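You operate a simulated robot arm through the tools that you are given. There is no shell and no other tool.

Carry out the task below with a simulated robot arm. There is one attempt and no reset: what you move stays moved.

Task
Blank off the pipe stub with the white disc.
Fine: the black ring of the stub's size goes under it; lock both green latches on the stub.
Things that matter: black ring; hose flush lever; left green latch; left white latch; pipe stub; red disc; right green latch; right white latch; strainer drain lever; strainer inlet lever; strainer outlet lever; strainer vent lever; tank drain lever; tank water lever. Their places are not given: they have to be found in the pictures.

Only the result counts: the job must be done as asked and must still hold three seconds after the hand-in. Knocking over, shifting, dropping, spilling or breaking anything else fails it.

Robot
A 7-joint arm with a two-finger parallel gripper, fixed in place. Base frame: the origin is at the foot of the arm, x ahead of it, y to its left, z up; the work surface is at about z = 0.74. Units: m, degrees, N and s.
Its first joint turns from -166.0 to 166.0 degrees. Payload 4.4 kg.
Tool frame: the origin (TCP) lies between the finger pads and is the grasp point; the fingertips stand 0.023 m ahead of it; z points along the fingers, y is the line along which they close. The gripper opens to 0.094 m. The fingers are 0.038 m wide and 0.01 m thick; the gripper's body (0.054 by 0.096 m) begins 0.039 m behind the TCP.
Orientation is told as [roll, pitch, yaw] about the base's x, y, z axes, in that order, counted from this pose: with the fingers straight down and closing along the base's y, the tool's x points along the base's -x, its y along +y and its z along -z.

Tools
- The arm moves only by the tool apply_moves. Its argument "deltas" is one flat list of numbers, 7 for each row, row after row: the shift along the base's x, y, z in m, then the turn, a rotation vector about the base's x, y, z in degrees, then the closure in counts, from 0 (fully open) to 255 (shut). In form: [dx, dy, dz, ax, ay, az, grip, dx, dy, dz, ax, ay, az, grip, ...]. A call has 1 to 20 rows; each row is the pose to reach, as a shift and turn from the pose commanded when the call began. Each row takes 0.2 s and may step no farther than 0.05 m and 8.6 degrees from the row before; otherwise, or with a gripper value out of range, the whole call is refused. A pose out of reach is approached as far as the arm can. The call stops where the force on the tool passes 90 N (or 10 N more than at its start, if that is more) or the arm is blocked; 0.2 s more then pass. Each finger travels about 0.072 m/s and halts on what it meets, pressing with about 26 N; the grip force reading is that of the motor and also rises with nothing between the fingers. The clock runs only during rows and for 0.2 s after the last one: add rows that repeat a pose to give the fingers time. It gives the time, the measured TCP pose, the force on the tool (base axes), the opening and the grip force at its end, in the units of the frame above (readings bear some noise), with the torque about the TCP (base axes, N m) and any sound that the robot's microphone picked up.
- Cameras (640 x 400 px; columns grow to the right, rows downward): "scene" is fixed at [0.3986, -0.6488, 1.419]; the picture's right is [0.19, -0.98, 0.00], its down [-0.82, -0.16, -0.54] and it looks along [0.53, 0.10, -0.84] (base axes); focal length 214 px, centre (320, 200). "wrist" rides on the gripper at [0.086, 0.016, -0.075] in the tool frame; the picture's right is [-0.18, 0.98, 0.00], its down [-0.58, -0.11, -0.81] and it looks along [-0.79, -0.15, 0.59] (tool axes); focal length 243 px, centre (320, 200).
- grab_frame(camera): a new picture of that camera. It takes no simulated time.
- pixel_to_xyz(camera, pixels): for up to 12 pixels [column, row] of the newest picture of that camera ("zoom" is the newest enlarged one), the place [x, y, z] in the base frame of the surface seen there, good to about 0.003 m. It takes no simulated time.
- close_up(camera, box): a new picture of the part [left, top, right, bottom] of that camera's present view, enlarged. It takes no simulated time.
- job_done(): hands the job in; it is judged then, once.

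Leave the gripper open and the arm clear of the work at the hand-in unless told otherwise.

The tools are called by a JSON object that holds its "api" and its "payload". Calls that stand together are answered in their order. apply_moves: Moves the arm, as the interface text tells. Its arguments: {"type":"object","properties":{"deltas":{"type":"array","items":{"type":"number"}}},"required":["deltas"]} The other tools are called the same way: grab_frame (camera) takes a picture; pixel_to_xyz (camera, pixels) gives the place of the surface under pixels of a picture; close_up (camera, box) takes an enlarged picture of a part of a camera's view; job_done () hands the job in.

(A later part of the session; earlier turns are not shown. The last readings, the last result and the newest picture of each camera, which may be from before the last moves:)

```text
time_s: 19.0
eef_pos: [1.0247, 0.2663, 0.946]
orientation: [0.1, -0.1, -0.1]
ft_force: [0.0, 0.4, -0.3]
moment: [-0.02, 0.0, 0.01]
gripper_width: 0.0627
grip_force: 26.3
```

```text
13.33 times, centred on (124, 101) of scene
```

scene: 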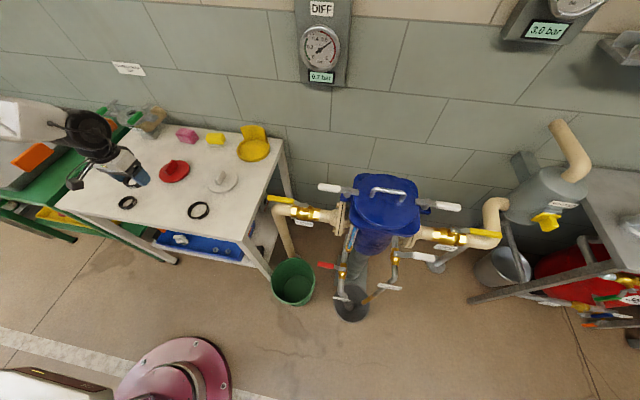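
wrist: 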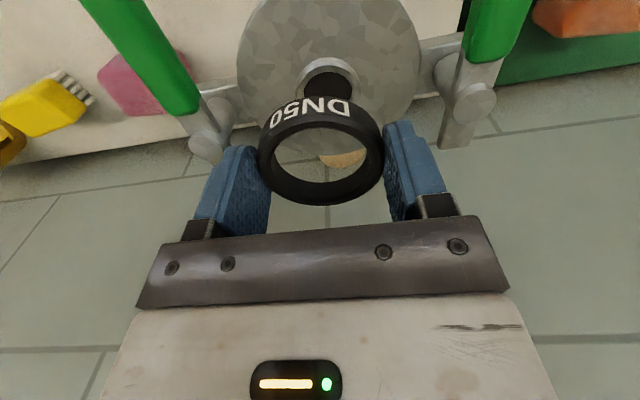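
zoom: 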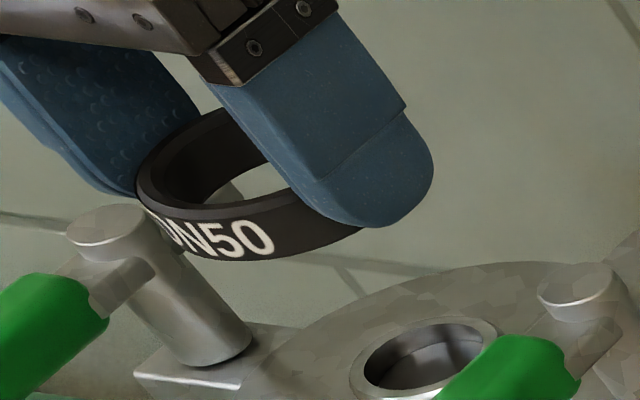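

The ring is nearly level (about 2.5° at most, within noise) and its centre measures (1.0252, 0.268) in this view. I'll measure the visible part of the lip and the posts in the same frame.

{"api": "close_up", "payload": {"camera": "wrist", "box": [264, 40, 392, 120]}}

{"api": "pixel_to_xyz", "payload": {"camera": "zoom", "pixels": [[172, 170], [190, 125], [220, 100], [260, 84], [320, 79], [380, 84], [425, 105], [455, 140], [466, 175], [200, 150], [430, 140], [320, 100]]}}

{"api": "close_up", "payload": {"camera": "wrist", "box": [168, 10, 488, 210]}}

{"api": "pixel_to_xyz", "payload": {"camera": "zoom", "pixels": [[70, 262], [60, 250], [80, 275], [600, 185], [620, 175], [610, 195], [145, 150], [505, 100], [160, 200], [480, 190], [180, 30], [470, 20]]}}

```text
5.00 times, centred on (328, 80) of wrist
```

zoom: 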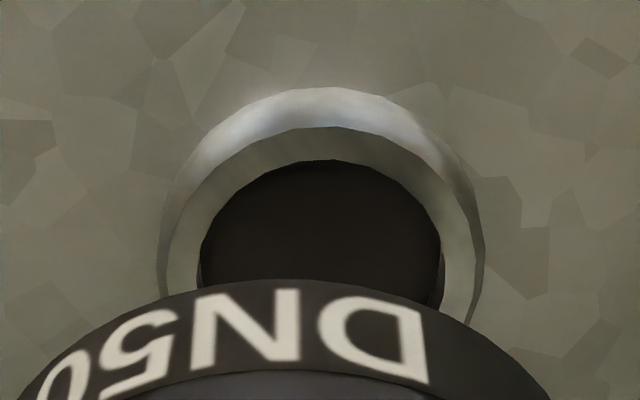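

```text
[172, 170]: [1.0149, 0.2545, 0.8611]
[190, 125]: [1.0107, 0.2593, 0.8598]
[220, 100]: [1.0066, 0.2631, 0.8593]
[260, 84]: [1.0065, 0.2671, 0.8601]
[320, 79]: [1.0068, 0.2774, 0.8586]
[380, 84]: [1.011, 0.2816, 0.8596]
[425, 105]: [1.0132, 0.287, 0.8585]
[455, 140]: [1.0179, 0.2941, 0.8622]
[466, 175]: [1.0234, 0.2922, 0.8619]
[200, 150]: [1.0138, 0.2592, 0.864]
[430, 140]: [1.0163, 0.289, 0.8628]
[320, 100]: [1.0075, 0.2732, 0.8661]
```

```text
2.00 times, centred on (328, 110) of wrist
```

zoom: 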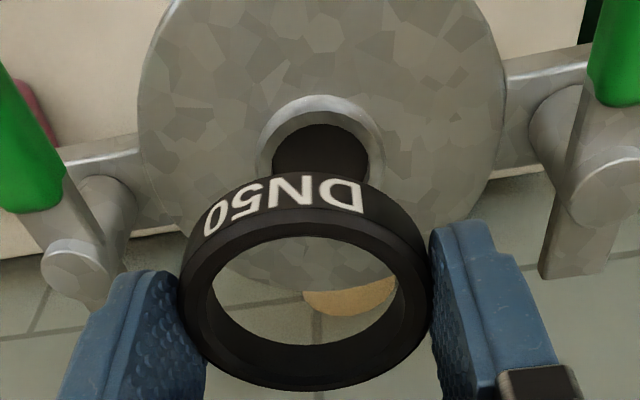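

```text
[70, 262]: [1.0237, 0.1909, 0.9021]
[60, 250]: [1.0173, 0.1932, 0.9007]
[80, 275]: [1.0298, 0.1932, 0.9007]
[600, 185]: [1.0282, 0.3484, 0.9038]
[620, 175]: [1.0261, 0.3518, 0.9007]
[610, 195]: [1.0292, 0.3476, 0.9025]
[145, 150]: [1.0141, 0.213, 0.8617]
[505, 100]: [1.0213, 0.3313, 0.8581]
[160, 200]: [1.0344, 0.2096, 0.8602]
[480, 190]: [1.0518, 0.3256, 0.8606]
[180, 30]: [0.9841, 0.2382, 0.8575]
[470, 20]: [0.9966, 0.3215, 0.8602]
```

In this frame the lip centre is near (1.026, 0.272) and the ring centre near (1.0252, 0.2675). I'll shift by about (+0.0015, +0.0045) and lower so the ring is just above the lip (TCP about 0.899), then check again.

{"api": "apply_moves", "payload": {"deltas": [0.0015, 0.0045, 0, 0, 0, 0, 255, 0.0015, 0.0045, -0.02, 0, 0, 0, 255, 0.0015, 0.0045, -0.036, 0, 0, 0, 255, 0.0015, 0.0045, -0.046, 0, 0, 0, 255, 0.0015, 0.0045, -0.046, 0, 0, 0, 255, 0.0015, 0.0045, -0.046, 0, 0, 0, 255]}}

{"api": "apply_moves", "payload": {"deltas": [0, 0, 0.0, 0, 0, 0, 255]}}

{"api": "grab_frame", "payload": {"camera": "wrist"}}

{"api": "close_up", "payload": {"camera": "wrist", "box": [216, 70, 424, 200]}}

{"api": "close_up", "payload": {"camera": "scene", "box": [100, 90, 164, 130]}}

```text
time_s: 20.4
eef_pos: [1.0278, 0.2719, 0.9]
orientation: [-0.1, 0.0, -0.1]
ft_force: [-0.7, 0.3, 0.0]
moment: [-0.01, -0.02, -0.01]
gripper_width: 0.0628
grip_force: 26.1
```

```text
time_s: 20.8
eef_pos: [1.0277, 0.272, 0.9]
orientation: [0.0, 0.0, 0.0]
ft_force: [0.1, 0.0, -0.9]
moment: [0.03, -0.01, -0.01]
gripper_width: 0.0629
grip_force: 26.2
```

```text
taken
```

wrist: 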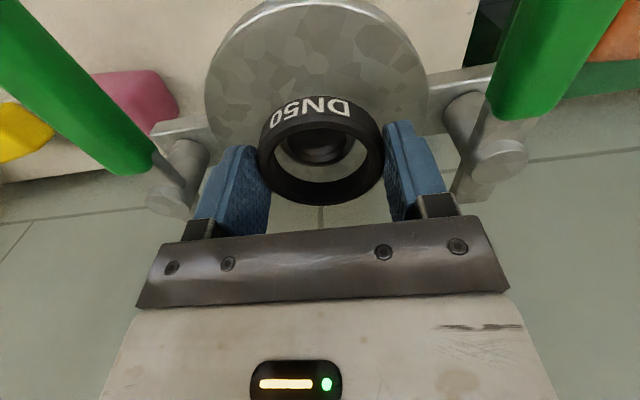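

```text
3.08 times, centred on (320, 135) of wrist
```

zoom: 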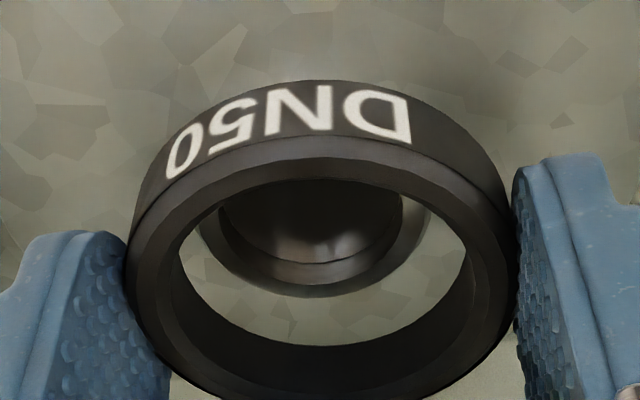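

```text
10.00 times, centred on (132, 110) of scene
```

zoom: 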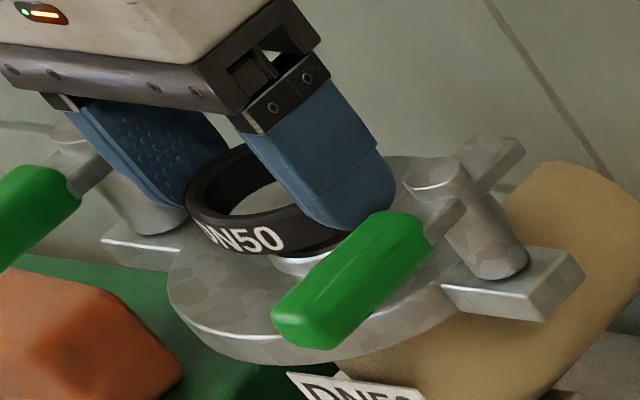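

The ring is now about 1 cm above the flange and the lip is visible through it. I'll enlarge the opening and measure the lip's edge through it.

{"api": "close_up", "payload": {"camera": "wrist", "box": [256, 110, 384, 190]}}

{"api": "pixel_to_xyz", "payload": {"camera": "zoom", "pixels": [[315, 283], [315, 260], [250, 275], [390, 270], [130, 190], [150, 220], [480, 190], [460, 220], [315, 300], [315, 330], [120, 170], [500, 170]]}}

{"api": "pixel_to_xyz", "payload": {"camera": "wrist", "pixels": [[320, 122], [300, 124], [345, 124], [280, 134], [365, 136], [320, 198], [300, 196], [345, 195], [285, 186], [360, 185], [266, 158], [376, 156]]}}

```text
5.00 times, centred on (320, 150) of wrist
```

zoom: 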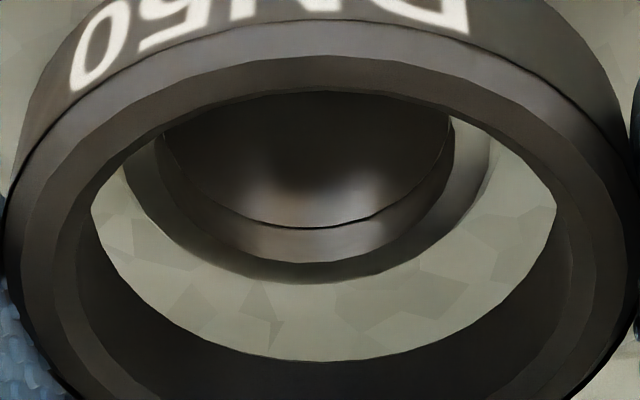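

```text
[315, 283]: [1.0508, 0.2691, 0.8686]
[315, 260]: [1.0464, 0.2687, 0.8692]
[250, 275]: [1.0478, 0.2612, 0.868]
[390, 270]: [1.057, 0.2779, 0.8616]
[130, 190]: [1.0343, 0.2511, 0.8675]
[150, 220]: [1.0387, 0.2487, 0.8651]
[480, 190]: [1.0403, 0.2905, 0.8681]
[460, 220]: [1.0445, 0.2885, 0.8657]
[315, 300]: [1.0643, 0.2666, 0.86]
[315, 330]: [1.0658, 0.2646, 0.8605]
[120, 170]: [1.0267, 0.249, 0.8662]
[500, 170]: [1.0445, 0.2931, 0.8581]
```

```text
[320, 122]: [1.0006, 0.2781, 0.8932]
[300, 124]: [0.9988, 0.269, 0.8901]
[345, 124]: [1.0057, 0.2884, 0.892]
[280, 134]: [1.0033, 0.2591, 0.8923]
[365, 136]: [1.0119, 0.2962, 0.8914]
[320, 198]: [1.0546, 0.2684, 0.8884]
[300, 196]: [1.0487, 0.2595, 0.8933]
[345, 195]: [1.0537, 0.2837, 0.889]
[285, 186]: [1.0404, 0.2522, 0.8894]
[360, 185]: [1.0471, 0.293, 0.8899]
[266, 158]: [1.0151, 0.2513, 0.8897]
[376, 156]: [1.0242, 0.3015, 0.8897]
```

I'll sample the ring's inner wall on its far side and the bottom edges, to be sure how the ring sits in the grip.

{"api": "pixel_to_xyz", "payload": {"camera": "zoom", "pixels": [[315, 352], [315, 366], [315, 375], [315, 390], [200, 345], [440, 345], [90, 250], [560, 250], [315, 60], [315, 95], [315, 20], [100, 200]]}}

{"api": "close_up", "payload": {"camera": "wrist", "box": [240, 90, 400, 210]}}

```text
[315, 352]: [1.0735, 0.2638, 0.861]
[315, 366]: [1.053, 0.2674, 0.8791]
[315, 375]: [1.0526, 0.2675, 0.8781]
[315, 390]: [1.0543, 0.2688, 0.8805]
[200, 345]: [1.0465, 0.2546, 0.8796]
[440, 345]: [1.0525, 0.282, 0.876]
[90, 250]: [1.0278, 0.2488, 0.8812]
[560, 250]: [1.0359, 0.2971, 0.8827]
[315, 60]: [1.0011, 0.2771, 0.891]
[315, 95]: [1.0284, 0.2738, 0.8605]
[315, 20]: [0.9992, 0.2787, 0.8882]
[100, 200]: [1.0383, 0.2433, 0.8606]
```

```text
3.33 times, centred on (320, 150) of wrist
```

zoom: 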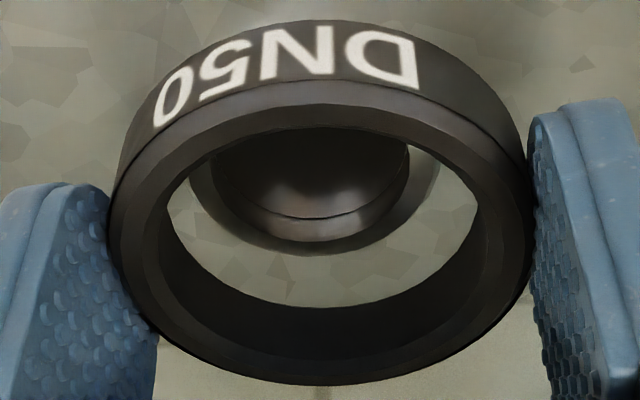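

The ring's inner radius is about 0.0245 and it is centred near (1.028, 0.2735). The lip's radius is about 0.021, centred near (1.0305, 0.271). I'll shift by (+0.0025, -0.002), lower 3 mm, and look again.

{"api": "apply_moves", "payload": {"deltas": [0.0025, -0.002, 0, 0, 0, 0, 255, 0.0025, -0.002, -0.003, 0, 0, 0, 255, 0.0025, -0.002, -0.003, 0, 0, 0, 255, 0.0025, -0.002, -0.003, 0, 0, 0, 255]}}

{"api": "apply_moves", "payload": {"deltas": [0, 0, 0.0, 0, 0, 0, 255]}}

{"api": "close_up", "payload": {"camera": "wrist", "box": [240, 100, 400, 200]}}

{"api": "pixel_to_xyz", "payload": {"camera": "zoom", "pixels": [[310, 250], [240, 235], [390, 230], [150, 150], [160, 170], [470, 150], [455, 170], [310, 330], [120, 220], [525, 220], [310, 60], [310, 90]]}}

```text
time_s: 21.8
eef_pos: [1.0305, 0.2694, 0.8968]
orientation: [0.1, 0.0, -0.1]
ft_force: [0.3, 0.9, 0.6]
moment: [0.03, 0.0, -0.01]
gripper_width: 0.0626
grip_force: 26.2
```

```text
time_s: 22.2
eef_pos: [1.0314, 0.2683, 0.8969]
orientation: [0.0, 0.1, 0.1]
ft_force: [0.0, -0.1, -0.2]
moment: [-0.02, 0.02, -0.02]
gripper_width: 0.0627
grip_force: 26.1
```

```text
4.00 times, centred on (320, 150) of wrist
```

zoom: 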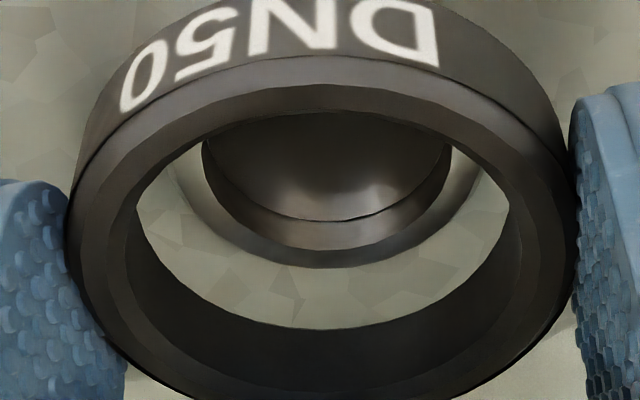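

```text
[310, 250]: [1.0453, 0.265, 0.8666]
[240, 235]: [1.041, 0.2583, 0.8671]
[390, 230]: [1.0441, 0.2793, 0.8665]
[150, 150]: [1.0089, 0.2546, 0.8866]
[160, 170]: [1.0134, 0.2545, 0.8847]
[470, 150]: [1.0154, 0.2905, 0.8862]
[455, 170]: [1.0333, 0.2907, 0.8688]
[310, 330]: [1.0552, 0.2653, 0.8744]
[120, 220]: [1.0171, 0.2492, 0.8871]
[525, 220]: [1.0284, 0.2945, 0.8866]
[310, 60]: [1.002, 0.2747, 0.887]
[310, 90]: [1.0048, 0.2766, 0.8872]
```

The lip now shows evenly inside the ring's opening: lip outline 173–482 in the picture, opening 136–508. The reading is (1.031, 0.269, 0.897). I'll lower in small steps until the ring's bottom reaches the flange, about 10–11 mm.

{"api": "apply_moves", "payload": {"deltas": [0, 0, -0.003, 0, 0, 0, 255, 0, 0, -0.006, 0, 0, 0, 255, 0, 0, -0.008, 0, 0, 0, 255, 0, 0, -0.009, 0, 0, 0, 255, 0, 0, -0.009, 0, 0, 0, 255]}}

{"api": "close_up", "payload": {"camera": "wrist", "box": [240, 100, 400, 200]}}

{"api": "close_up", "payload": {"camera": "scene", "box": [100, 90, 164, 130]}}

```text
time_s: 23.4
eef_pos: [1.0308, 0.269, 0.8888]
orientation: [0.1, -0.1, 0.0]
ft_force: [0.8, 0.3, -0.6]
moment: [0.0, 0.01, -0.01]
gripper_width: 0.0624
grip_force: 25.9
```

```text
4.00 times, centred on (320, 150) of wrist
```

zoom: 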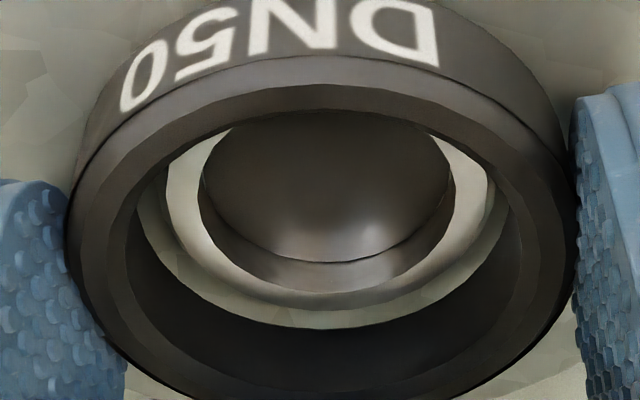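

```text
10.00 times, centred on (132, 110) of scene
```

zoom: 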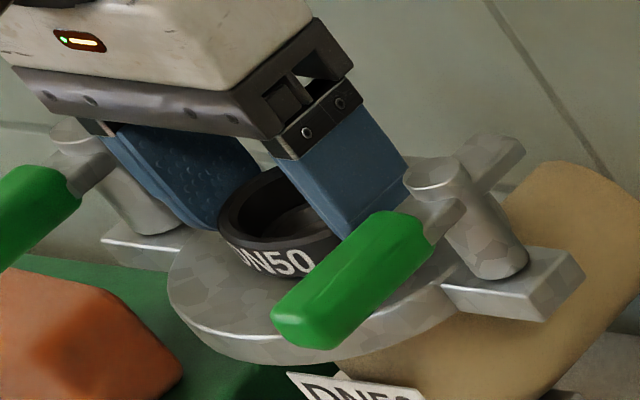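

The lip is inside the ring with clearance all round and no contact force. I'll lower 2.5 mm more, then open gently.

{"api": "apply_moves", "payload": {"deltas": [0, 0, -0.0015, 0, 0, 0, 255, 0, 0, -0.0025, 0, 0, 0, 255, 0, 0, -0.0025, 0, 0, 0, 255]}}

{"api": "close_up", "payload": {"camera": "wrist", "box": [240, 100, 400, 200]}}

```text
time_s: 24.2
eef_pos: [1.0314, 0.2681, 0.8853]
orientation: [-0.1, 0.0, 0.1]
ft_force: [-4.6, 4.6, 1.9]
moment: [0.13, 0.15, -0.01]
gripper_width: 0.0625
grip_force: 26.0
```

```text
4.00 times, centred on (320, 150) of wrist
```

zoom: 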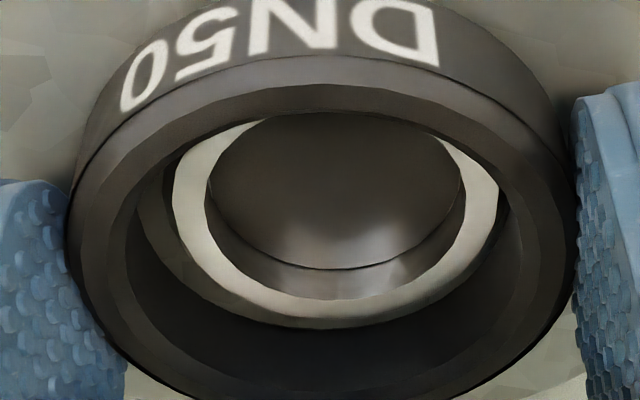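

The force (-4.6, 4.6, 1.9 N) says the lip is pressing on the ring toward -x and +y. The picture agrees, since the lip sits right of centre in the opening. I'll shift by (-0.0015, +0.0015) to relieve it.

{"api": "apply_moves", "payload": {"deltas": [-0.0008, 0.0008, 0, 0, 0, 0, 255, -0.0015, 0.0015, 0, 0, 0, 0, 255, -0.0015, 0.0015, 0, 0, 0, 0, 255]}}

{"api": "close_up", "payload": {"camera": "wrist", "box": [240, 100, 400, 200]}}

```text
time_s: 25.0
eef_pos: [1.0278, 0.271, 0.8865]
orientation: [0.0, 0.0, 0.0]
ft_force: [0.5, 0.3, -0.9]
moment: [-0.03, 0.03, 0.0]
gripper_width: 0.0626
grip_force: 25.9
```

```text
4.00 times, centred on (320, 150) of wrist
```

zoom: 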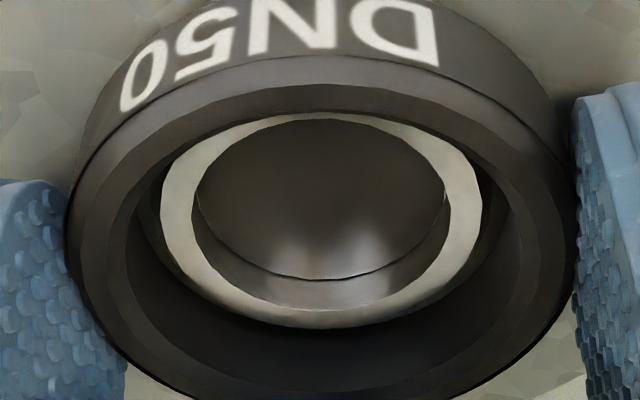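

The force is gone and the lip is concentric in the ring (lip 160–482, ring 68–577). The stub's centre in TCP readings is therefore about (1.028, 0.271). I'll lower another 1.5 mm to find the flange.

{"api": "apply_moves", "payload": {"deltas": [0, 0, -0.001, 0, 0, 0, 255, 0, 0, -0.0015, 0, 0, 0, 255, 0, 0, -0.0015, 0, 0, 0, 255]}}

```text
time_s: 25.8
eef_pos: [1.0304, 0.2708, 0.8853]
orientation: [0.0, 0.1, 0.0]
ft_force: [0.2, -1.5, 2.8]
moment: [-0.07, -0.08, 0.0]
gripper_width: 0.0627
grip_force: 26.1
```

There is a slight upward force of 2.8 N, so the ring is resting on the flange. I'll open the fingers partway and lift straight up.

{"api": "apply_moves", "payload": {"deltas": [0, 0, 0, 0, 0, 0, 60, 0, 0, 0, 0, 0, 0, 40, 0, 0, 0, 0, 0, 0, 40, 0, 0, 0.01, 0, 0, 0, 40, 0, 0, 0.03, 0, 0, 0, 40, 0, 0, 0.06, 0, 0, 0, 40, 0, 0, 0.09, 0, 0, 0, 0, 0, 0, 0.09, 0, 0, 0, 0]}}

{"api": "grab_frame", "payload": {"camera": "wrist"}}

{"api": "close_up", "payload": {"camera": "wrist", "box": [200, 10, 440, 160]}}

{"api": "close_up", "payload": {"camera": "scene", "box": [92, 84, 172, 134]}}

```text
time_s: 27.6
eef_pos: [1.0272, 0.2686, 0.9742]
orientation: [0.0, 0.0, 0.0]
ft_force: [0.0, 0.4, 0.1]
moment: [0.0, -0.01, -0.01]
gripper_width: 0.0938
grip_force: 0.0
```

```text
taken
```

wrist: 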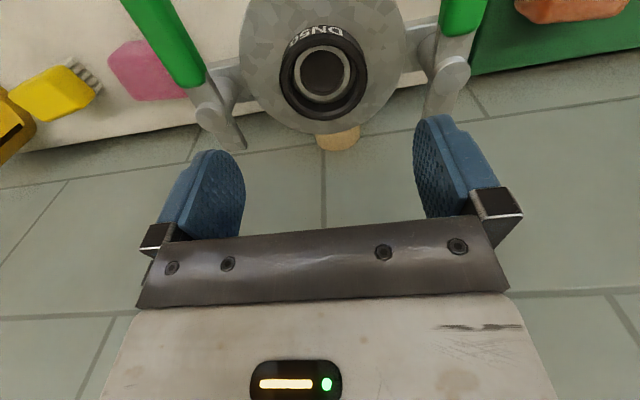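

```text
2.67 times, centred on (320, 85) of wrist
```

zoom: 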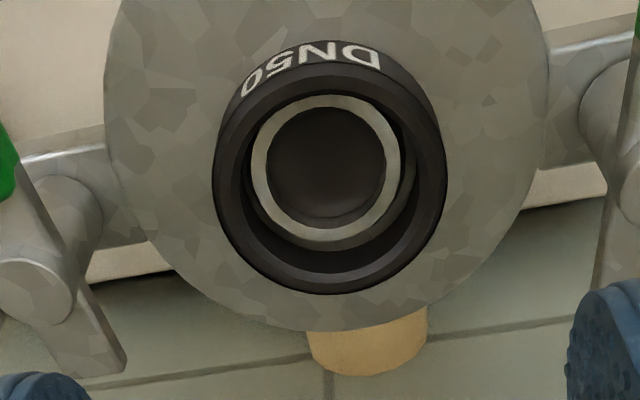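

```text
8.00 times, centred on (132, 109) of scene
```

zoom: 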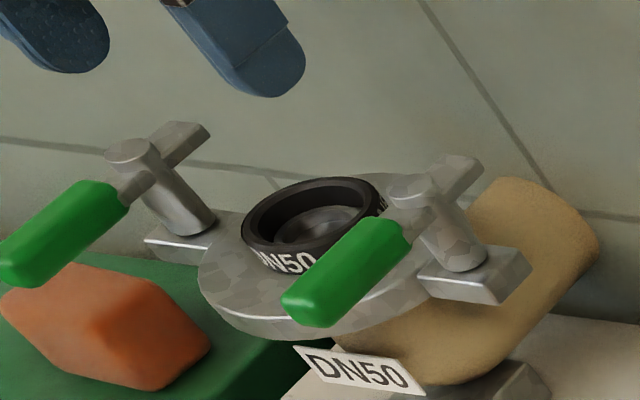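

The ring sits flat on the flange around the lip. I'll check its top height and level.

{"api": "pixel_to_xyz", "payload": {"camera": "wrist", "pixels": [[284, 75], [362, 72], [322, 44], [322, 115], [295, 105], [350, 103], [298, 50], [348, 48], [322, 70], [300, 90]]}}

{"api": "pixel_to_xyz", "payload": {"camera": "zoom", "pixels": [[250, 230], [300, 190], [360, 185], [375, 205], [265, 205], [330, 180]]}}

```text
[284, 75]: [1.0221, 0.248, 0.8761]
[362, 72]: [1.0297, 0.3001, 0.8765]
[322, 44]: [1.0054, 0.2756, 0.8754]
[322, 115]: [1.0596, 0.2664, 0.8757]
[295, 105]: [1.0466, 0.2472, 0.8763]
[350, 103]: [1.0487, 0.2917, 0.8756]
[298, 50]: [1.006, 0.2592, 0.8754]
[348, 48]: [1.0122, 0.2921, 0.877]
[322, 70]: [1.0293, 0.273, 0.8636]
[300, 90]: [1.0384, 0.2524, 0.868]
```

```text
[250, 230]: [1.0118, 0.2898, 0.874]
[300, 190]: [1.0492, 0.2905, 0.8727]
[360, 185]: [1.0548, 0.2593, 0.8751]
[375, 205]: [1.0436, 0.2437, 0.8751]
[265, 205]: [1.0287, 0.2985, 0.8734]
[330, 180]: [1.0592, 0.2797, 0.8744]
```

The ring is level with its top at 0.8755. Next is the white disc near (0.836, -0.174). I'll rise, cross over, and hover above it at about z 0.90.

{"api": "apply_moves", "payload": {"deltas": [0, 0, 0.04, 0, 0, 0, 0, -0.008, -0.02, 0.08, 0, 0, 0, 0, -0.024, -0.056, 0.08, 0, 0, 0, 0, -0.04, -0.094, 0.08, 0, 0, 0, 0, -0.057, -0.132, 0.08, 0, 0, 0, 0, -0.074, -0.17, 0.08, 0, 0, 0, 0, -0.09, -0.208, 0.08, 0, 0, 0, 0, -0.106, -0.246, 0.08, 0, 0, 0, 0, -0.122, -0.284, 0.08, 0, 0, 0, 0, -0.138, -0.322, 0.08, 0, 0, 0, 0, -0.155, -0.36, 0.07, 0, 0, 0, 0, -0.172, -0.398, 0.05, 0, 0, 0, 0, -0.185, -0.43, 0.02, 0, 0, 0, 0, -0.191, -0.4426, -0.02, 0, 0, 0, 0, -0.191, -0.4426, -0.06, 0, 0, 0, 0, -0.191, -0.4426, -0.075, 0, 0, 0, 0, -0.191, -0.4426, -0.075, 0, 0, 0, 0]}}

{"api": "grab_frame", "payload": {"camera": "wrist"}}

{"api": "close_up", "payload": {"camera": "scene", "box": [160, 130, 272, 200]}}

```text
time_s: 31.2
eef_pos: [0.8394, -0.1704, 0.9007]
orientation: [0.0, 0.0, 0.1]
ft_force: [-0.3, -0.6, 0.1]
moment: [-0.04, 0.0, 0.0]
gripper_width: 0.0941
grip_force: 0.1
```

```text
taken
```

wrist: 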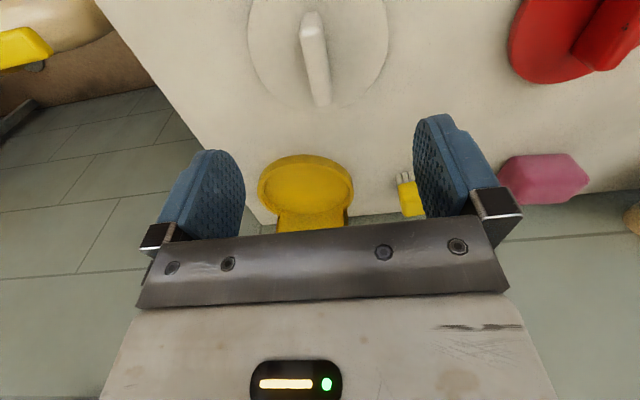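

```text
5.71 times, centred on (216, 165) of scene
```

zoom: 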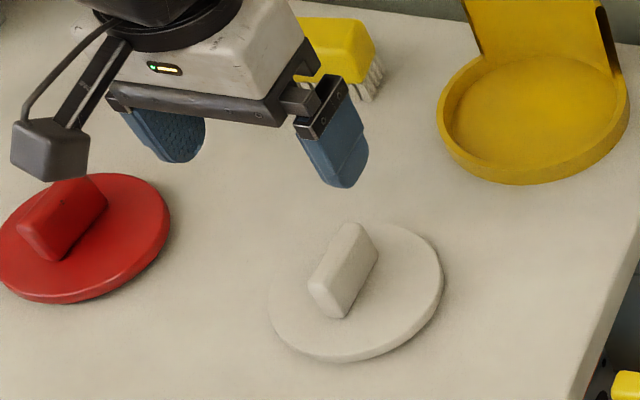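

The white disc shows in the wrist view at (318,45) with its fin from (311,15) to (320,105). I'll enlarge and measure.

{"api": "close_up", "payload": {"camera": "wrist", "box": [232, 0, 408, 110]}}

{"api": "pixel_to_xyz", "payload": {"camera": "zoom", "pixels": [[66, 120], [554, 100], [450, 350], [190, 350], [310, 380], [290, 60], [330, 90], [320, 250], [265, 130], [305, 80], [300, 60], [325, 350]]}}

```text
3.64 times, centred on (320, 55) of wrist
```

zoom: 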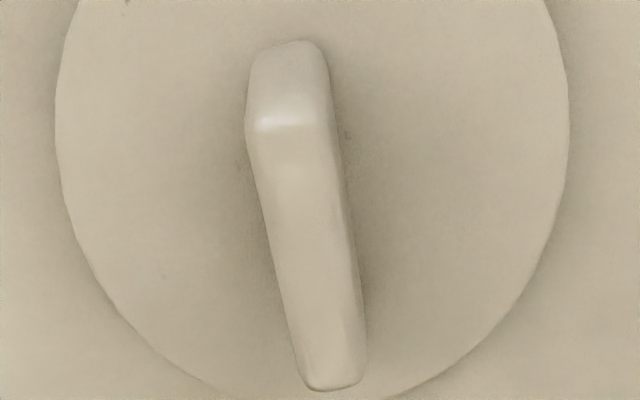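

```text
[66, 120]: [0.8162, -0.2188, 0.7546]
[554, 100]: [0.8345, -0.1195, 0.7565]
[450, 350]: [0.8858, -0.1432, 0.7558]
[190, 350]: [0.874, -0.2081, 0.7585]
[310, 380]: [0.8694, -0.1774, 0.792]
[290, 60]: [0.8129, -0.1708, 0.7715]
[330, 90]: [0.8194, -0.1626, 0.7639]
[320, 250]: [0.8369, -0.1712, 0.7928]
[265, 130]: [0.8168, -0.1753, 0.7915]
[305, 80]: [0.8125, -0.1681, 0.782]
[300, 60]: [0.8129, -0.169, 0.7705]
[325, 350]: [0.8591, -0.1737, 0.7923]
```

I'll sample the fin's top face edges for its direction, width and centre.

{"api": "pixel_to_xyz", "payload": {"camera": "zoom", "pixels": [[254, 135], [326, 130], [262, 180], [333, 175], [272, 230], [340, 225], [282, 280], [348, 275], [292, 330], [355, 325], [300, 370], [360, 365]]}}

{"api": "apply_moves", "payload": {"deltas": [0, 0, 0, 0, 0, 0, 0]}}

{"api": "pixel_to_xyz", "payload": {"camera": "wrist", "pixels": [[230, 160], [420, 125], [215, 153], [435, 118]]}}

```text
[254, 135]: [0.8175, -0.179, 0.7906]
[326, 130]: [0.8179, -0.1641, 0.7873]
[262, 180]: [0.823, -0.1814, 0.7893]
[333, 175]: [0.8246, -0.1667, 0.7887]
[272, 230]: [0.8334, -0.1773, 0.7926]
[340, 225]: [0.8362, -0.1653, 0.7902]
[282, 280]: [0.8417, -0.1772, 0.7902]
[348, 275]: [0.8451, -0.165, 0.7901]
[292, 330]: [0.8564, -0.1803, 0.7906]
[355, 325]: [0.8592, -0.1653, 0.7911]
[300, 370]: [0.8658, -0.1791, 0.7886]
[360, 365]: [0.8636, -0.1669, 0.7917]
```

```text
time_s: 31.6
eef_pos: [0.8395, -0.1722, 0.9014]
orientation: [0.0, 0.1, -0.1]
ft_force: [-0.1, 0.1, -0.1]
moment: [0.01, 0.02, 0.01]
gripper_width: 0.0938
grip_force: 0.0
```

```text
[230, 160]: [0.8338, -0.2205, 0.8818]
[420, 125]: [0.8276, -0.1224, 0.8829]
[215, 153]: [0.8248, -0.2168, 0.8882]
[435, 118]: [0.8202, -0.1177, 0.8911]
```

The fin runs along x (centreline y about -0.172, width about 0.013, x 0.812–0.868). It is centred on the disc at about (0.840, -0.172), with its top at 0.791 and the disc top at 0.756. The TCP is already over it, so I'll descend to about z 0.80 and check.

{"api": "apply_moves", "payload": {"deltas": [0.0005, -0.0005, -0.03, 0, 0, 0, 0, 0.0005, -0.0005, -0.06, 0, 0, 0, 0, 0.0005, -0.0005, -0.085, 0, 0, 0, 0, 0.0005, -0.0005, -0.1, 0, 0, 0, 0, 0.0005, -0.0005, -0.1, 0, 0, 0, 0, 0.0005, -0.0005, -0.1, 0, 0, 0, 0]}}

{"api": "grab_frame", "payload": {"camera": "wrist"}}

{"api": "close_up", "payload": {"camera": "scene", "box": [180, 140, 260, 190]}}

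```text
time_s: 33.0
eef_pos: [0.8397, -0.1721, 0.7993]
orientation: [0.0, 0.0, -0.2]
ft_force: [0.4, -0.6, 0.8]
moment: [-0.04, -0.03, 0.0]
gripper_width: 0.094
grip_force: 0.1
```

```text
taken
```

wrist: 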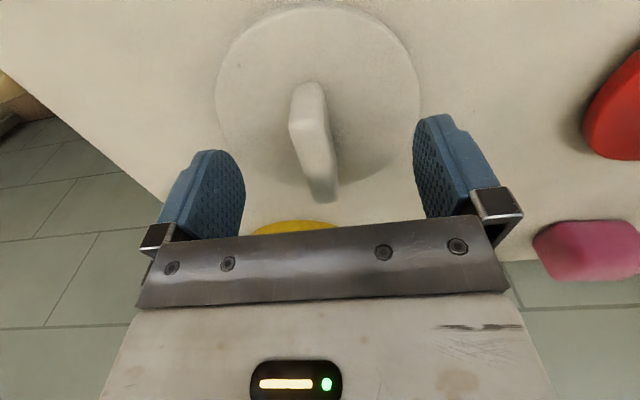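

```text
8.00 times, centred on (220, 165) of scene
```

zoom: 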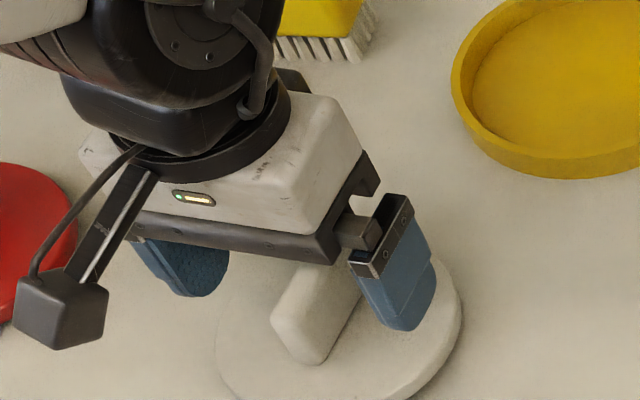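

The fin is between the open fingers. I'll lower 0.0165 so the fingertips are about 4 mm above the disc face, then close.

{"api": "apply_moves", "payload": {"deltas": [0, 0, -0.01, 0, 0, 0, 0, 0, 0, -0.0165, 0, 0, 0, 0, 0, 0, -0.0165, 0, 0, 0, 0, 0, 0, -0.0165, 0, 0, 0, 120, 0, 0, -0.0165, 0, 0, 0, 180, 0, 0, -0.0165, 0, 0, 0, 220, 0, 0, -0.0165, 0, 0, 0, 255, 0, 0, -0.0165, 0, 0, 0, 255, 0, 0, -0.0165, 0, 0, 0, 255, 0, 0, -0.0165, 0, 0, 0, 255]}}

{"api": "grab_frame", "payload": {"camera": "wrist"}}

{"api": "close_up", "payload": {"camera": "scene", "box": [180, 140, 260, 190]}}

```text
time_s: 35.2
eef_pos: [0.8395, -0.1718, 0.7851]
orientation: [0.0, 0.0, 0.0]
ft_force: [-1.1, -1.2, 0.8]
moment: [-0.03, -0.03, 0.04]
gripper_width: 0.0157
grip_force: 26.5
```

```text
taken
```

wrist: 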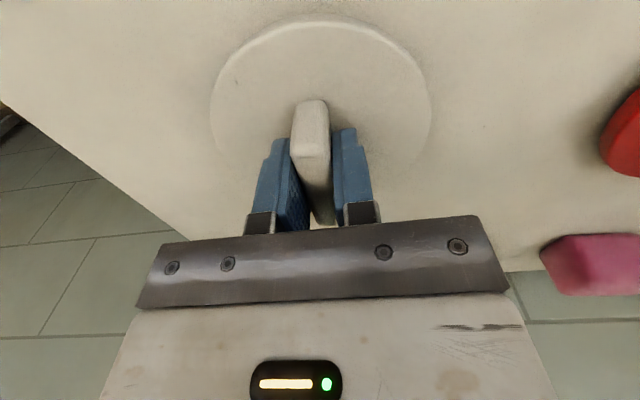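

```text
8.00 times, centred on (220, 165) of scene
```

zoom: 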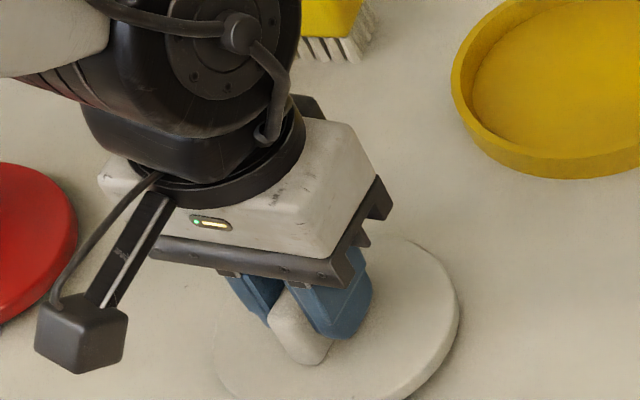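

The fingers hold the fin at 0.0157 with 26.5 N. I'll measure the disc's rim relative to the TCP (reading (0.8395, -0.1718)), then lift slowly.

{"api": "pixel_to_xyz", "payload": {"camera": "wrist", "pixels": [[216, 100], [427, 100], [320, 27], [240, 50], [400, 48], [225, 130], [415, 135], [260, 38], [380, 36], [235, 145], [400, 152], [311, 105]]}}

{"api": "apply_moves", "payload": {"deltas": [0, 0, 0.005, 0, 0, 0, 255, 0, 0, 0.015, 0, 0, 0, 255, 0, 0, 0.03, 0, 0, 0, 255, 0, 0, 0.05, 0, 0, 0, 255, 0, 0, 0.075, 0, 0, 0, 255, 0, 0, 0.1, 0, 0, 0, 255, 0, 0, 0.115, 0, 0, 0, 255, 0, 0, 0.115, 0, 0, 0, 255]}}

{"api": "grab_frame", "payload": {"camera": "wrist"}}

{"api": "close_up", "payload": {"camera": "scene", "box": [160, 110, 256, 170]}}

```text
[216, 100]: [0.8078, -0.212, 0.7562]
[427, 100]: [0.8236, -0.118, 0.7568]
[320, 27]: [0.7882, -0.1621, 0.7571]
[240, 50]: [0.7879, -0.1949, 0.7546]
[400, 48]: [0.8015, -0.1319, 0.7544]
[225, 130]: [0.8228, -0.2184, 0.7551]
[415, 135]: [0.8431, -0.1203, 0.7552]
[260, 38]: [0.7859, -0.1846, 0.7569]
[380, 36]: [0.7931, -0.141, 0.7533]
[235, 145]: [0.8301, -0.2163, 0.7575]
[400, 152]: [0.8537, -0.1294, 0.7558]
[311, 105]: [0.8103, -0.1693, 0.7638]
```

```text
time_s: 37.0
eef_pos: [0.8388, -0.1699, 0.8977]
orientation: [-0.1, 0.0, 0.0]
ft_force: [-0.4, 0.7, -4.8]
moment: [0.03, -0.01, 0.03]
gripper_width: 0.016
grip_force: 26.2
```

```text
taken
```

wrist: 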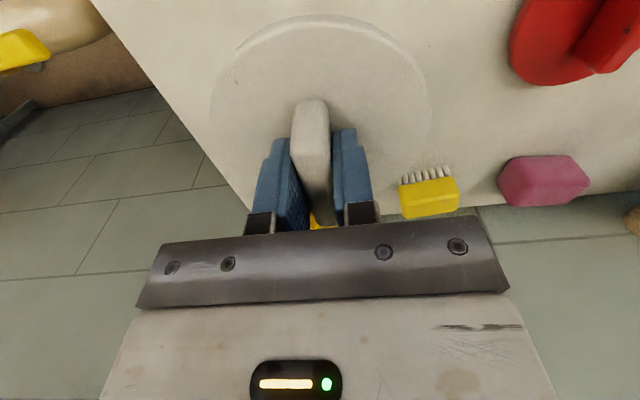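

```text
6.67 times, centred on (208, 140) of scene
```

zoom: 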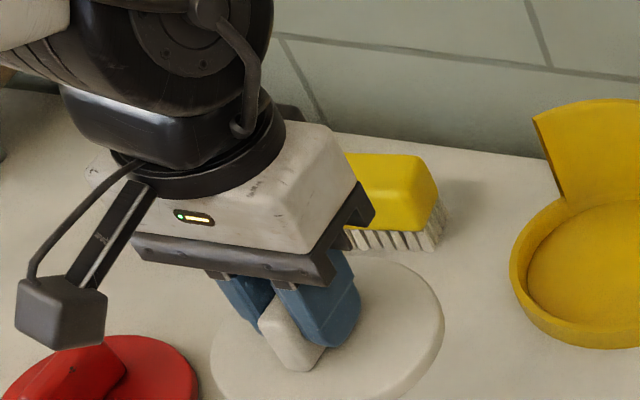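

The disc is held and lifted (about 4.8 N of weight). I'll look closer at its rim and underside from the scene camera.

{"api": "close_up", "payload": {"camera": "scene", "box": [184, 142, 232, 172]}}

{"api": "pixel_to_xyz", "payload": {"camera": "zoom", "pixels": [[320, 360], [470, 270], [520, 160], [480, 80], [420, 320], [200, 340], [540, 200], [500, 260]]}}

```text
13.33 times, centred on (208, 157) of scene
```

zoom: 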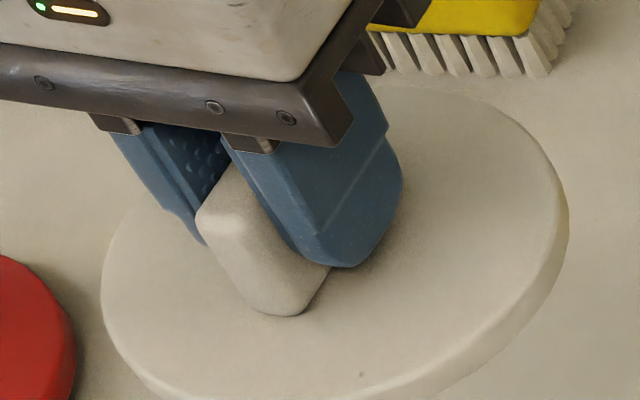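

```text
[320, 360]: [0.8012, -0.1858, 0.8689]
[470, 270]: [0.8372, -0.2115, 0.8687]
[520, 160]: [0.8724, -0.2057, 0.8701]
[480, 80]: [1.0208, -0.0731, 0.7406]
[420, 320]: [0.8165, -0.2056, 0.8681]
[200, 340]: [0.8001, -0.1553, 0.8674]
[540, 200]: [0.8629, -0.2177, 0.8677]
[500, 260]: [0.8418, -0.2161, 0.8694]
```

The disc hangs level, its top 0.029 below the TCP. In commanded coordinates the concentric spot was a shift of (+0.1905, +0.4431) from here. I'll rise, carry it across at z about 1.03, and hover above the stub at z about 0.978.

{"api": "apply_moves", "payload": {"deltas": [0, 0, 0.04, 0, 0, 0, 255, 0, 0, 0.08, 0, 0, 0, 255, 0.006, 0.015, 0.115, 0, 0, 0, 255, 0.02, 0.046, 0.13, 0, 0, 0, 255, 0.036, 0.084, 0.13, 0, 0, 0, 255, 0.052, 0.122, 0.13, 0, 0, 0, 255, 0.068, 0.16, 0.13, 0, 0, 0, 255, 0.084, 0.198, 0.13, 0, 0, 0, 255, 0.101, 0.236, 0.13, 0, 0, 0, 255, 0.118, 0.274, 0.13, 0, 0, 0, 255, 0.135, 0.312, 0.13, 0, 0, 0, 255, 0.152, 0.35, 0.13, 0, 0, 0, 255, 0.168, 0.388, 0.13, 0, 0, 0, 255, 0.182, 0.42, 0.13, 0, 0, 0, 255, 0.1915, 0.4426, 0.125, 0, 0, 0, 255, 0.1915, 0.4426, 0.1, 0, 0, 0, 255, 0.1915, 0.4426, 0.08, 0, 0, 0, 255, 0.1915, 0.4426, 0.08, 0, 0, 0, 255, 0.1915, 0.4426, 0.08, 0, 0, 0, 255]}}

{"api": "grab_frame", "payload": {"camera": "wrist"}}

{"api": "close_up", "payload": {"camera": "scene", "box": [88, 74, 184, 134]}}

```text
time_s: 41.0
eef_pos: [1.028, 0.2691, 0.9763]
orientation: [0.0, 0.0, 0.0]
ft_force: [-0.1, 0.3, -4.9]
moment: [0.01, 0.02, 0.02]
gripper_width: 0.0158
grip_force: 26.1
```

```text
taken
```

wrist: 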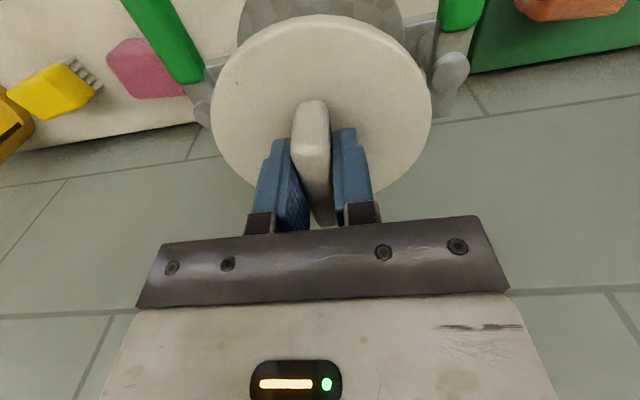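

```text
6.67 times, centred on (136, 104) of scene
```

zoom: 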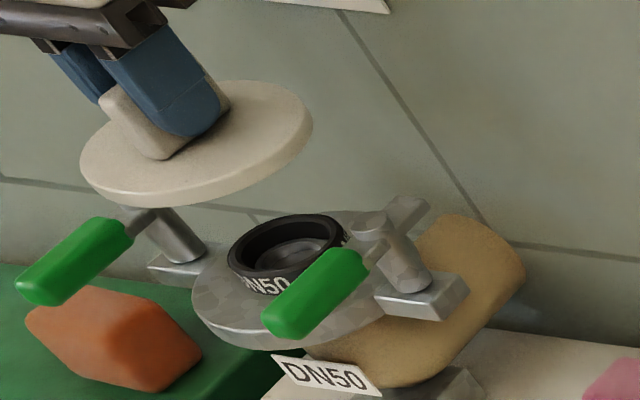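

The disc is above the stub. I'll measure its rim in the wrist view for its centre and tilt.

{"api": "pixel_to_xyz", "payload": {"camera": "wrist", "pixels": [[216, 105], [427, 102], [318, 30], [240, 55], [395, 48], [232, 160], [415, 155], [260, 40], [375, 38], [250, 182], [390, 182], [222, 135]]}}

{"api": "pixel_to_xyz", "payload": {"camera": "wrist", "pixels": [[215, 100], [428, 98], [318, 22], [240, 48], [396, 43], [228, 155], [419, 148], [262, 33], [375, 30], [246, 178], [397, 178], [424, 130]]}}

{"api": "apply_moves", "payload": {"deltas": [0, 0, 0, 0, 0, 0, 255]}}

```text
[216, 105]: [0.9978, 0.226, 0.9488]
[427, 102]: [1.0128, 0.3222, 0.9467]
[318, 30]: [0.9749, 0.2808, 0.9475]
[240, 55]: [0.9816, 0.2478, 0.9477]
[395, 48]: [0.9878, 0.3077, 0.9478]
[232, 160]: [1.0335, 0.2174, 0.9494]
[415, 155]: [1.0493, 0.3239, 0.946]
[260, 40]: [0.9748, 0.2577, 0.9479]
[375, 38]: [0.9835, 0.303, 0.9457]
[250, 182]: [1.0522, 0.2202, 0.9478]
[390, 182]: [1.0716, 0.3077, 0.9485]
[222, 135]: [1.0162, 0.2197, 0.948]
```

```text
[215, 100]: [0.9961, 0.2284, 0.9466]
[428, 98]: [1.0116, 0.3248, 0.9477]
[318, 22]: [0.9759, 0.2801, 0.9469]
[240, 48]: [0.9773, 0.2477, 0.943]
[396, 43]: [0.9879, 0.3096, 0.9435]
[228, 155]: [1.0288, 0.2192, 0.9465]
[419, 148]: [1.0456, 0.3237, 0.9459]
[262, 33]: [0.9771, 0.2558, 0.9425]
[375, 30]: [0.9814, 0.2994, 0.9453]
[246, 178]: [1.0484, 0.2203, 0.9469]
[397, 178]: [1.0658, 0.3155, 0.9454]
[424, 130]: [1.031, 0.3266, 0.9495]
```

```text
time_s: 41.4
eef_pos: [1.0287, 0.2703, 0.9762]
orientation: [0.0, 0.0, 0.0]
ft_force: [0.0, -0.4, -5.2]
moment: [0.0, 0.01, 0.04]
gripper_width: 0.0162
grip_force: 26.2
```

The disc is level (top 0.9475) and centred near (1.029, 0.2715). The ring measured about (1.0315, 0.272) in the same frame. I'll nudge +0.0015 in x and lower to just above the ring (TCP about 0.926).

{"api": "apply_moves", "payload": {"deltas": [0.0015, 0, -0.015, 0, 0, 0, 255, 0.0015, 0, -0.03, 0, 0, 0, 255, 0.0015, 0, -0.042, 0, 0, 0, 255, 0.0015, 0, -0.05, 0, 0, 0, 255, 0.0015, 0, -0.05, 0, 0, 0, 255, 0.0015, 0, -0.05, 0, 0, 0, 255]}}

{"api": "grab_frame", "payload": {"camera": "wrist"}}

{"api": "close_up", "payload": {"camera": "scene", "box": [100, 90, 164, 130]}}

{"api": "close_up", "payload": {"camera": "wrist", "box": [160, 0, 480, 200]}}

```text
time_s: 42.8
eef_pos: [1.0318, 0.271, 0.9283]
orientation: [0.0, -0.1, 0.0]
ft_force: [-0.2, -0.2, -4.9]
moment: [0.0, 0.03, 0.04]
gripper_width: 0.016
grip_force: 25.6
```

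```text
taken
```

wrist: 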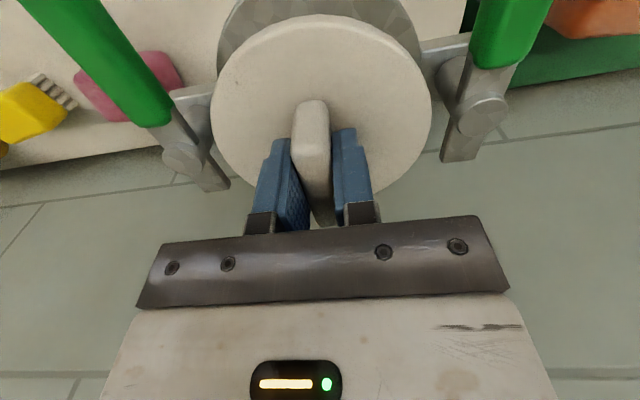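

```text
10.00 times, centred on (132, 110) of scene
```

zoom: 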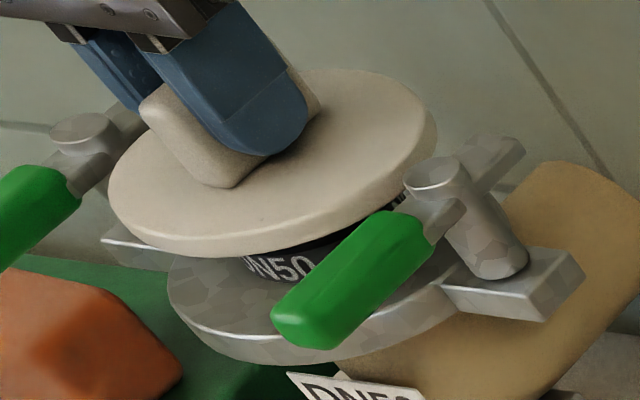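

```text
2.00 times, centred on (320, 100) of wrist
```

zoom: 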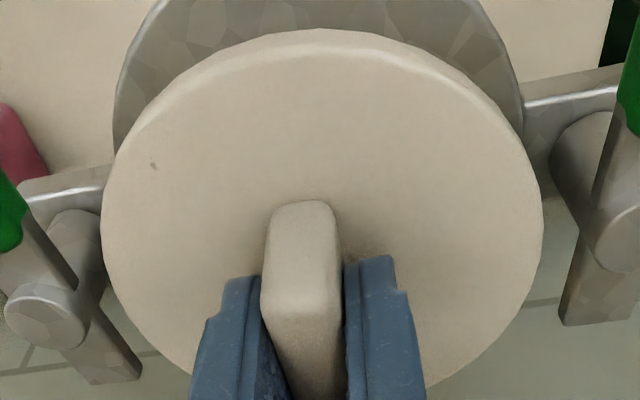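

Post tops and the disc face are now at nearly the same height, so I can compare them directly. I'll measure both.

{"api": "pixel_to_xyz", "payload": {"camera": "zoom", "pixels": [[35, 310], [50, 325], [60, 305], [610, 240], [630, 225], [620, 255], [108, 215], [536, 200], [140, 330], [520, 290], [320, 45], [200, 80]]}}

{"api": "pixel_to_xyz", "payload": {"camera": "zoom", "pixels": [[440, 75], [150, 120], [495, 115], [115, 280], [535, 260], [175, 365], [465, 365], [120, 180], [525, 165], [260, 55], [385, 52], [490, 340]]}}

{"api": "apply_moves", "payload": {"deltas": [0, 0, 0, 0, 0, 0, 255]}}

```text
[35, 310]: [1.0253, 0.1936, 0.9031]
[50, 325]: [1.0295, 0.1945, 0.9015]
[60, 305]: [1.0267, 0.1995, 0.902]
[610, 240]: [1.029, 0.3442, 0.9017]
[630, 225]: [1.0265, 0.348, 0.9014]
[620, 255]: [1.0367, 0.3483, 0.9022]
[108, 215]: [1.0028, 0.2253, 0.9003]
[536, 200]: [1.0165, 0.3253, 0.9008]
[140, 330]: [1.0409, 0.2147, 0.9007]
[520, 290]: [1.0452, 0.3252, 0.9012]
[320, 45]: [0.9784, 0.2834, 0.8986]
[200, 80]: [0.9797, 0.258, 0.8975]
```

```text
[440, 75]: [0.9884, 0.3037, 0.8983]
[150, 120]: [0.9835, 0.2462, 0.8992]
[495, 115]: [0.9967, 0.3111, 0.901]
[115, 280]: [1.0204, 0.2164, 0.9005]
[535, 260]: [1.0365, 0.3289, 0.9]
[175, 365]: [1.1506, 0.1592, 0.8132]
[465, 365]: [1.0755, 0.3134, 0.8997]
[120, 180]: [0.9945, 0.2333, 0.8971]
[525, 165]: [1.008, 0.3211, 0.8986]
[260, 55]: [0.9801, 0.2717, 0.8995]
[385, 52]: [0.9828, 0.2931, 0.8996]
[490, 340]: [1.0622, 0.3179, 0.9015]
```

```text
time_s: 43.2
eef_pos: [1.0326, 0.2705, 0.9283]
orientation: [-0.1, -0.1, -0.1]
ft_force: [-0.2, -0.1, -4.4]
moment: [0.01, 0.0, 0.01]
gripper_width: 0.0158
grip_force: 25.9
```

I'll query the post tops directly at wrist (182,158) and (482,117), plus the flange's visible edge.

{"api": "grab_frame", "payload": {"camera": "wrist"}}

{"api": "pixel_to_xyz", "payload": {"camera": "wrist", "pixels": [[182, 158], [176, 156], [190, 160], [182, 150], [182, 165], [482, 117], [472, 117], [494, 117], [482, 108], [482, 126], [220, 60], [418, 50]]}}

{"api": "close_up", "payload": {"camera": "wrist", "box": [140, 60, 300, 160]}}

{"api": "close_up", "payload": {"camera": "wrist", "box": [380, 40, 540, 140]}}

```text
taken
```

wrist: 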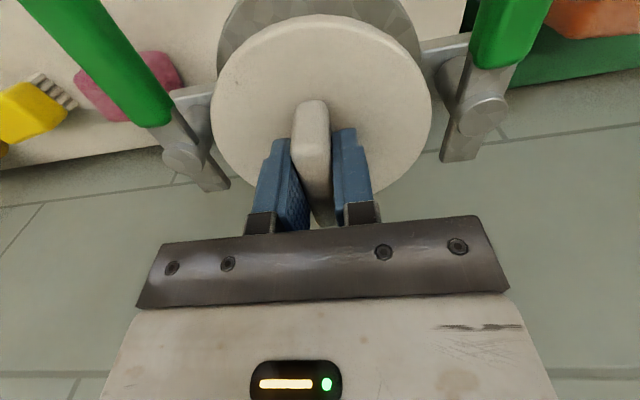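

```text
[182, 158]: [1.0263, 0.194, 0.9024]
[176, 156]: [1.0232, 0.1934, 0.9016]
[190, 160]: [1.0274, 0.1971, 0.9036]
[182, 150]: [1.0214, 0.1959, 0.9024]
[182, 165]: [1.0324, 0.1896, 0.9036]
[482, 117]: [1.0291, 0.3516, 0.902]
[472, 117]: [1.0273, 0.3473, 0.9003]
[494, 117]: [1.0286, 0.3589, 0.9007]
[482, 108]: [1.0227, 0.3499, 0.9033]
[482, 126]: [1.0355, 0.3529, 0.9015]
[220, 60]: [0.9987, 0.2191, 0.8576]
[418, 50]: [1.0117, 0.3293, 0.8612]
```

```text
4.00 times, centred on (220, 110) of wrist
```

zoom: 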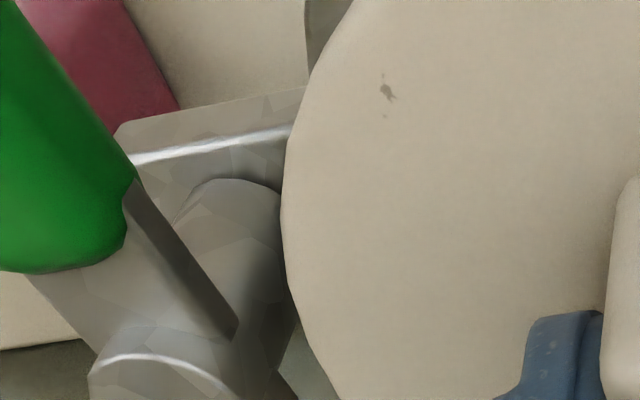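

```text
4.00 times, centred on (460, 90) of wrist
```

zoom: 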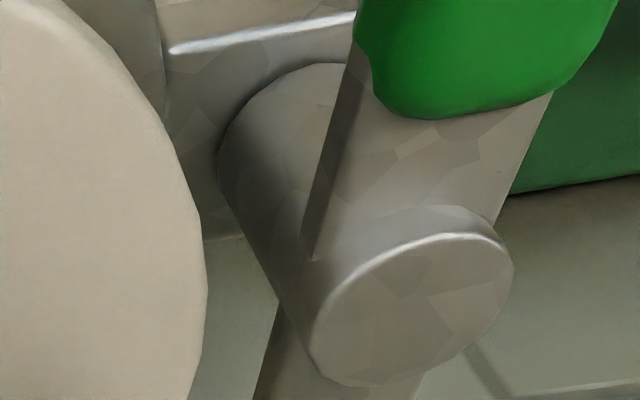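

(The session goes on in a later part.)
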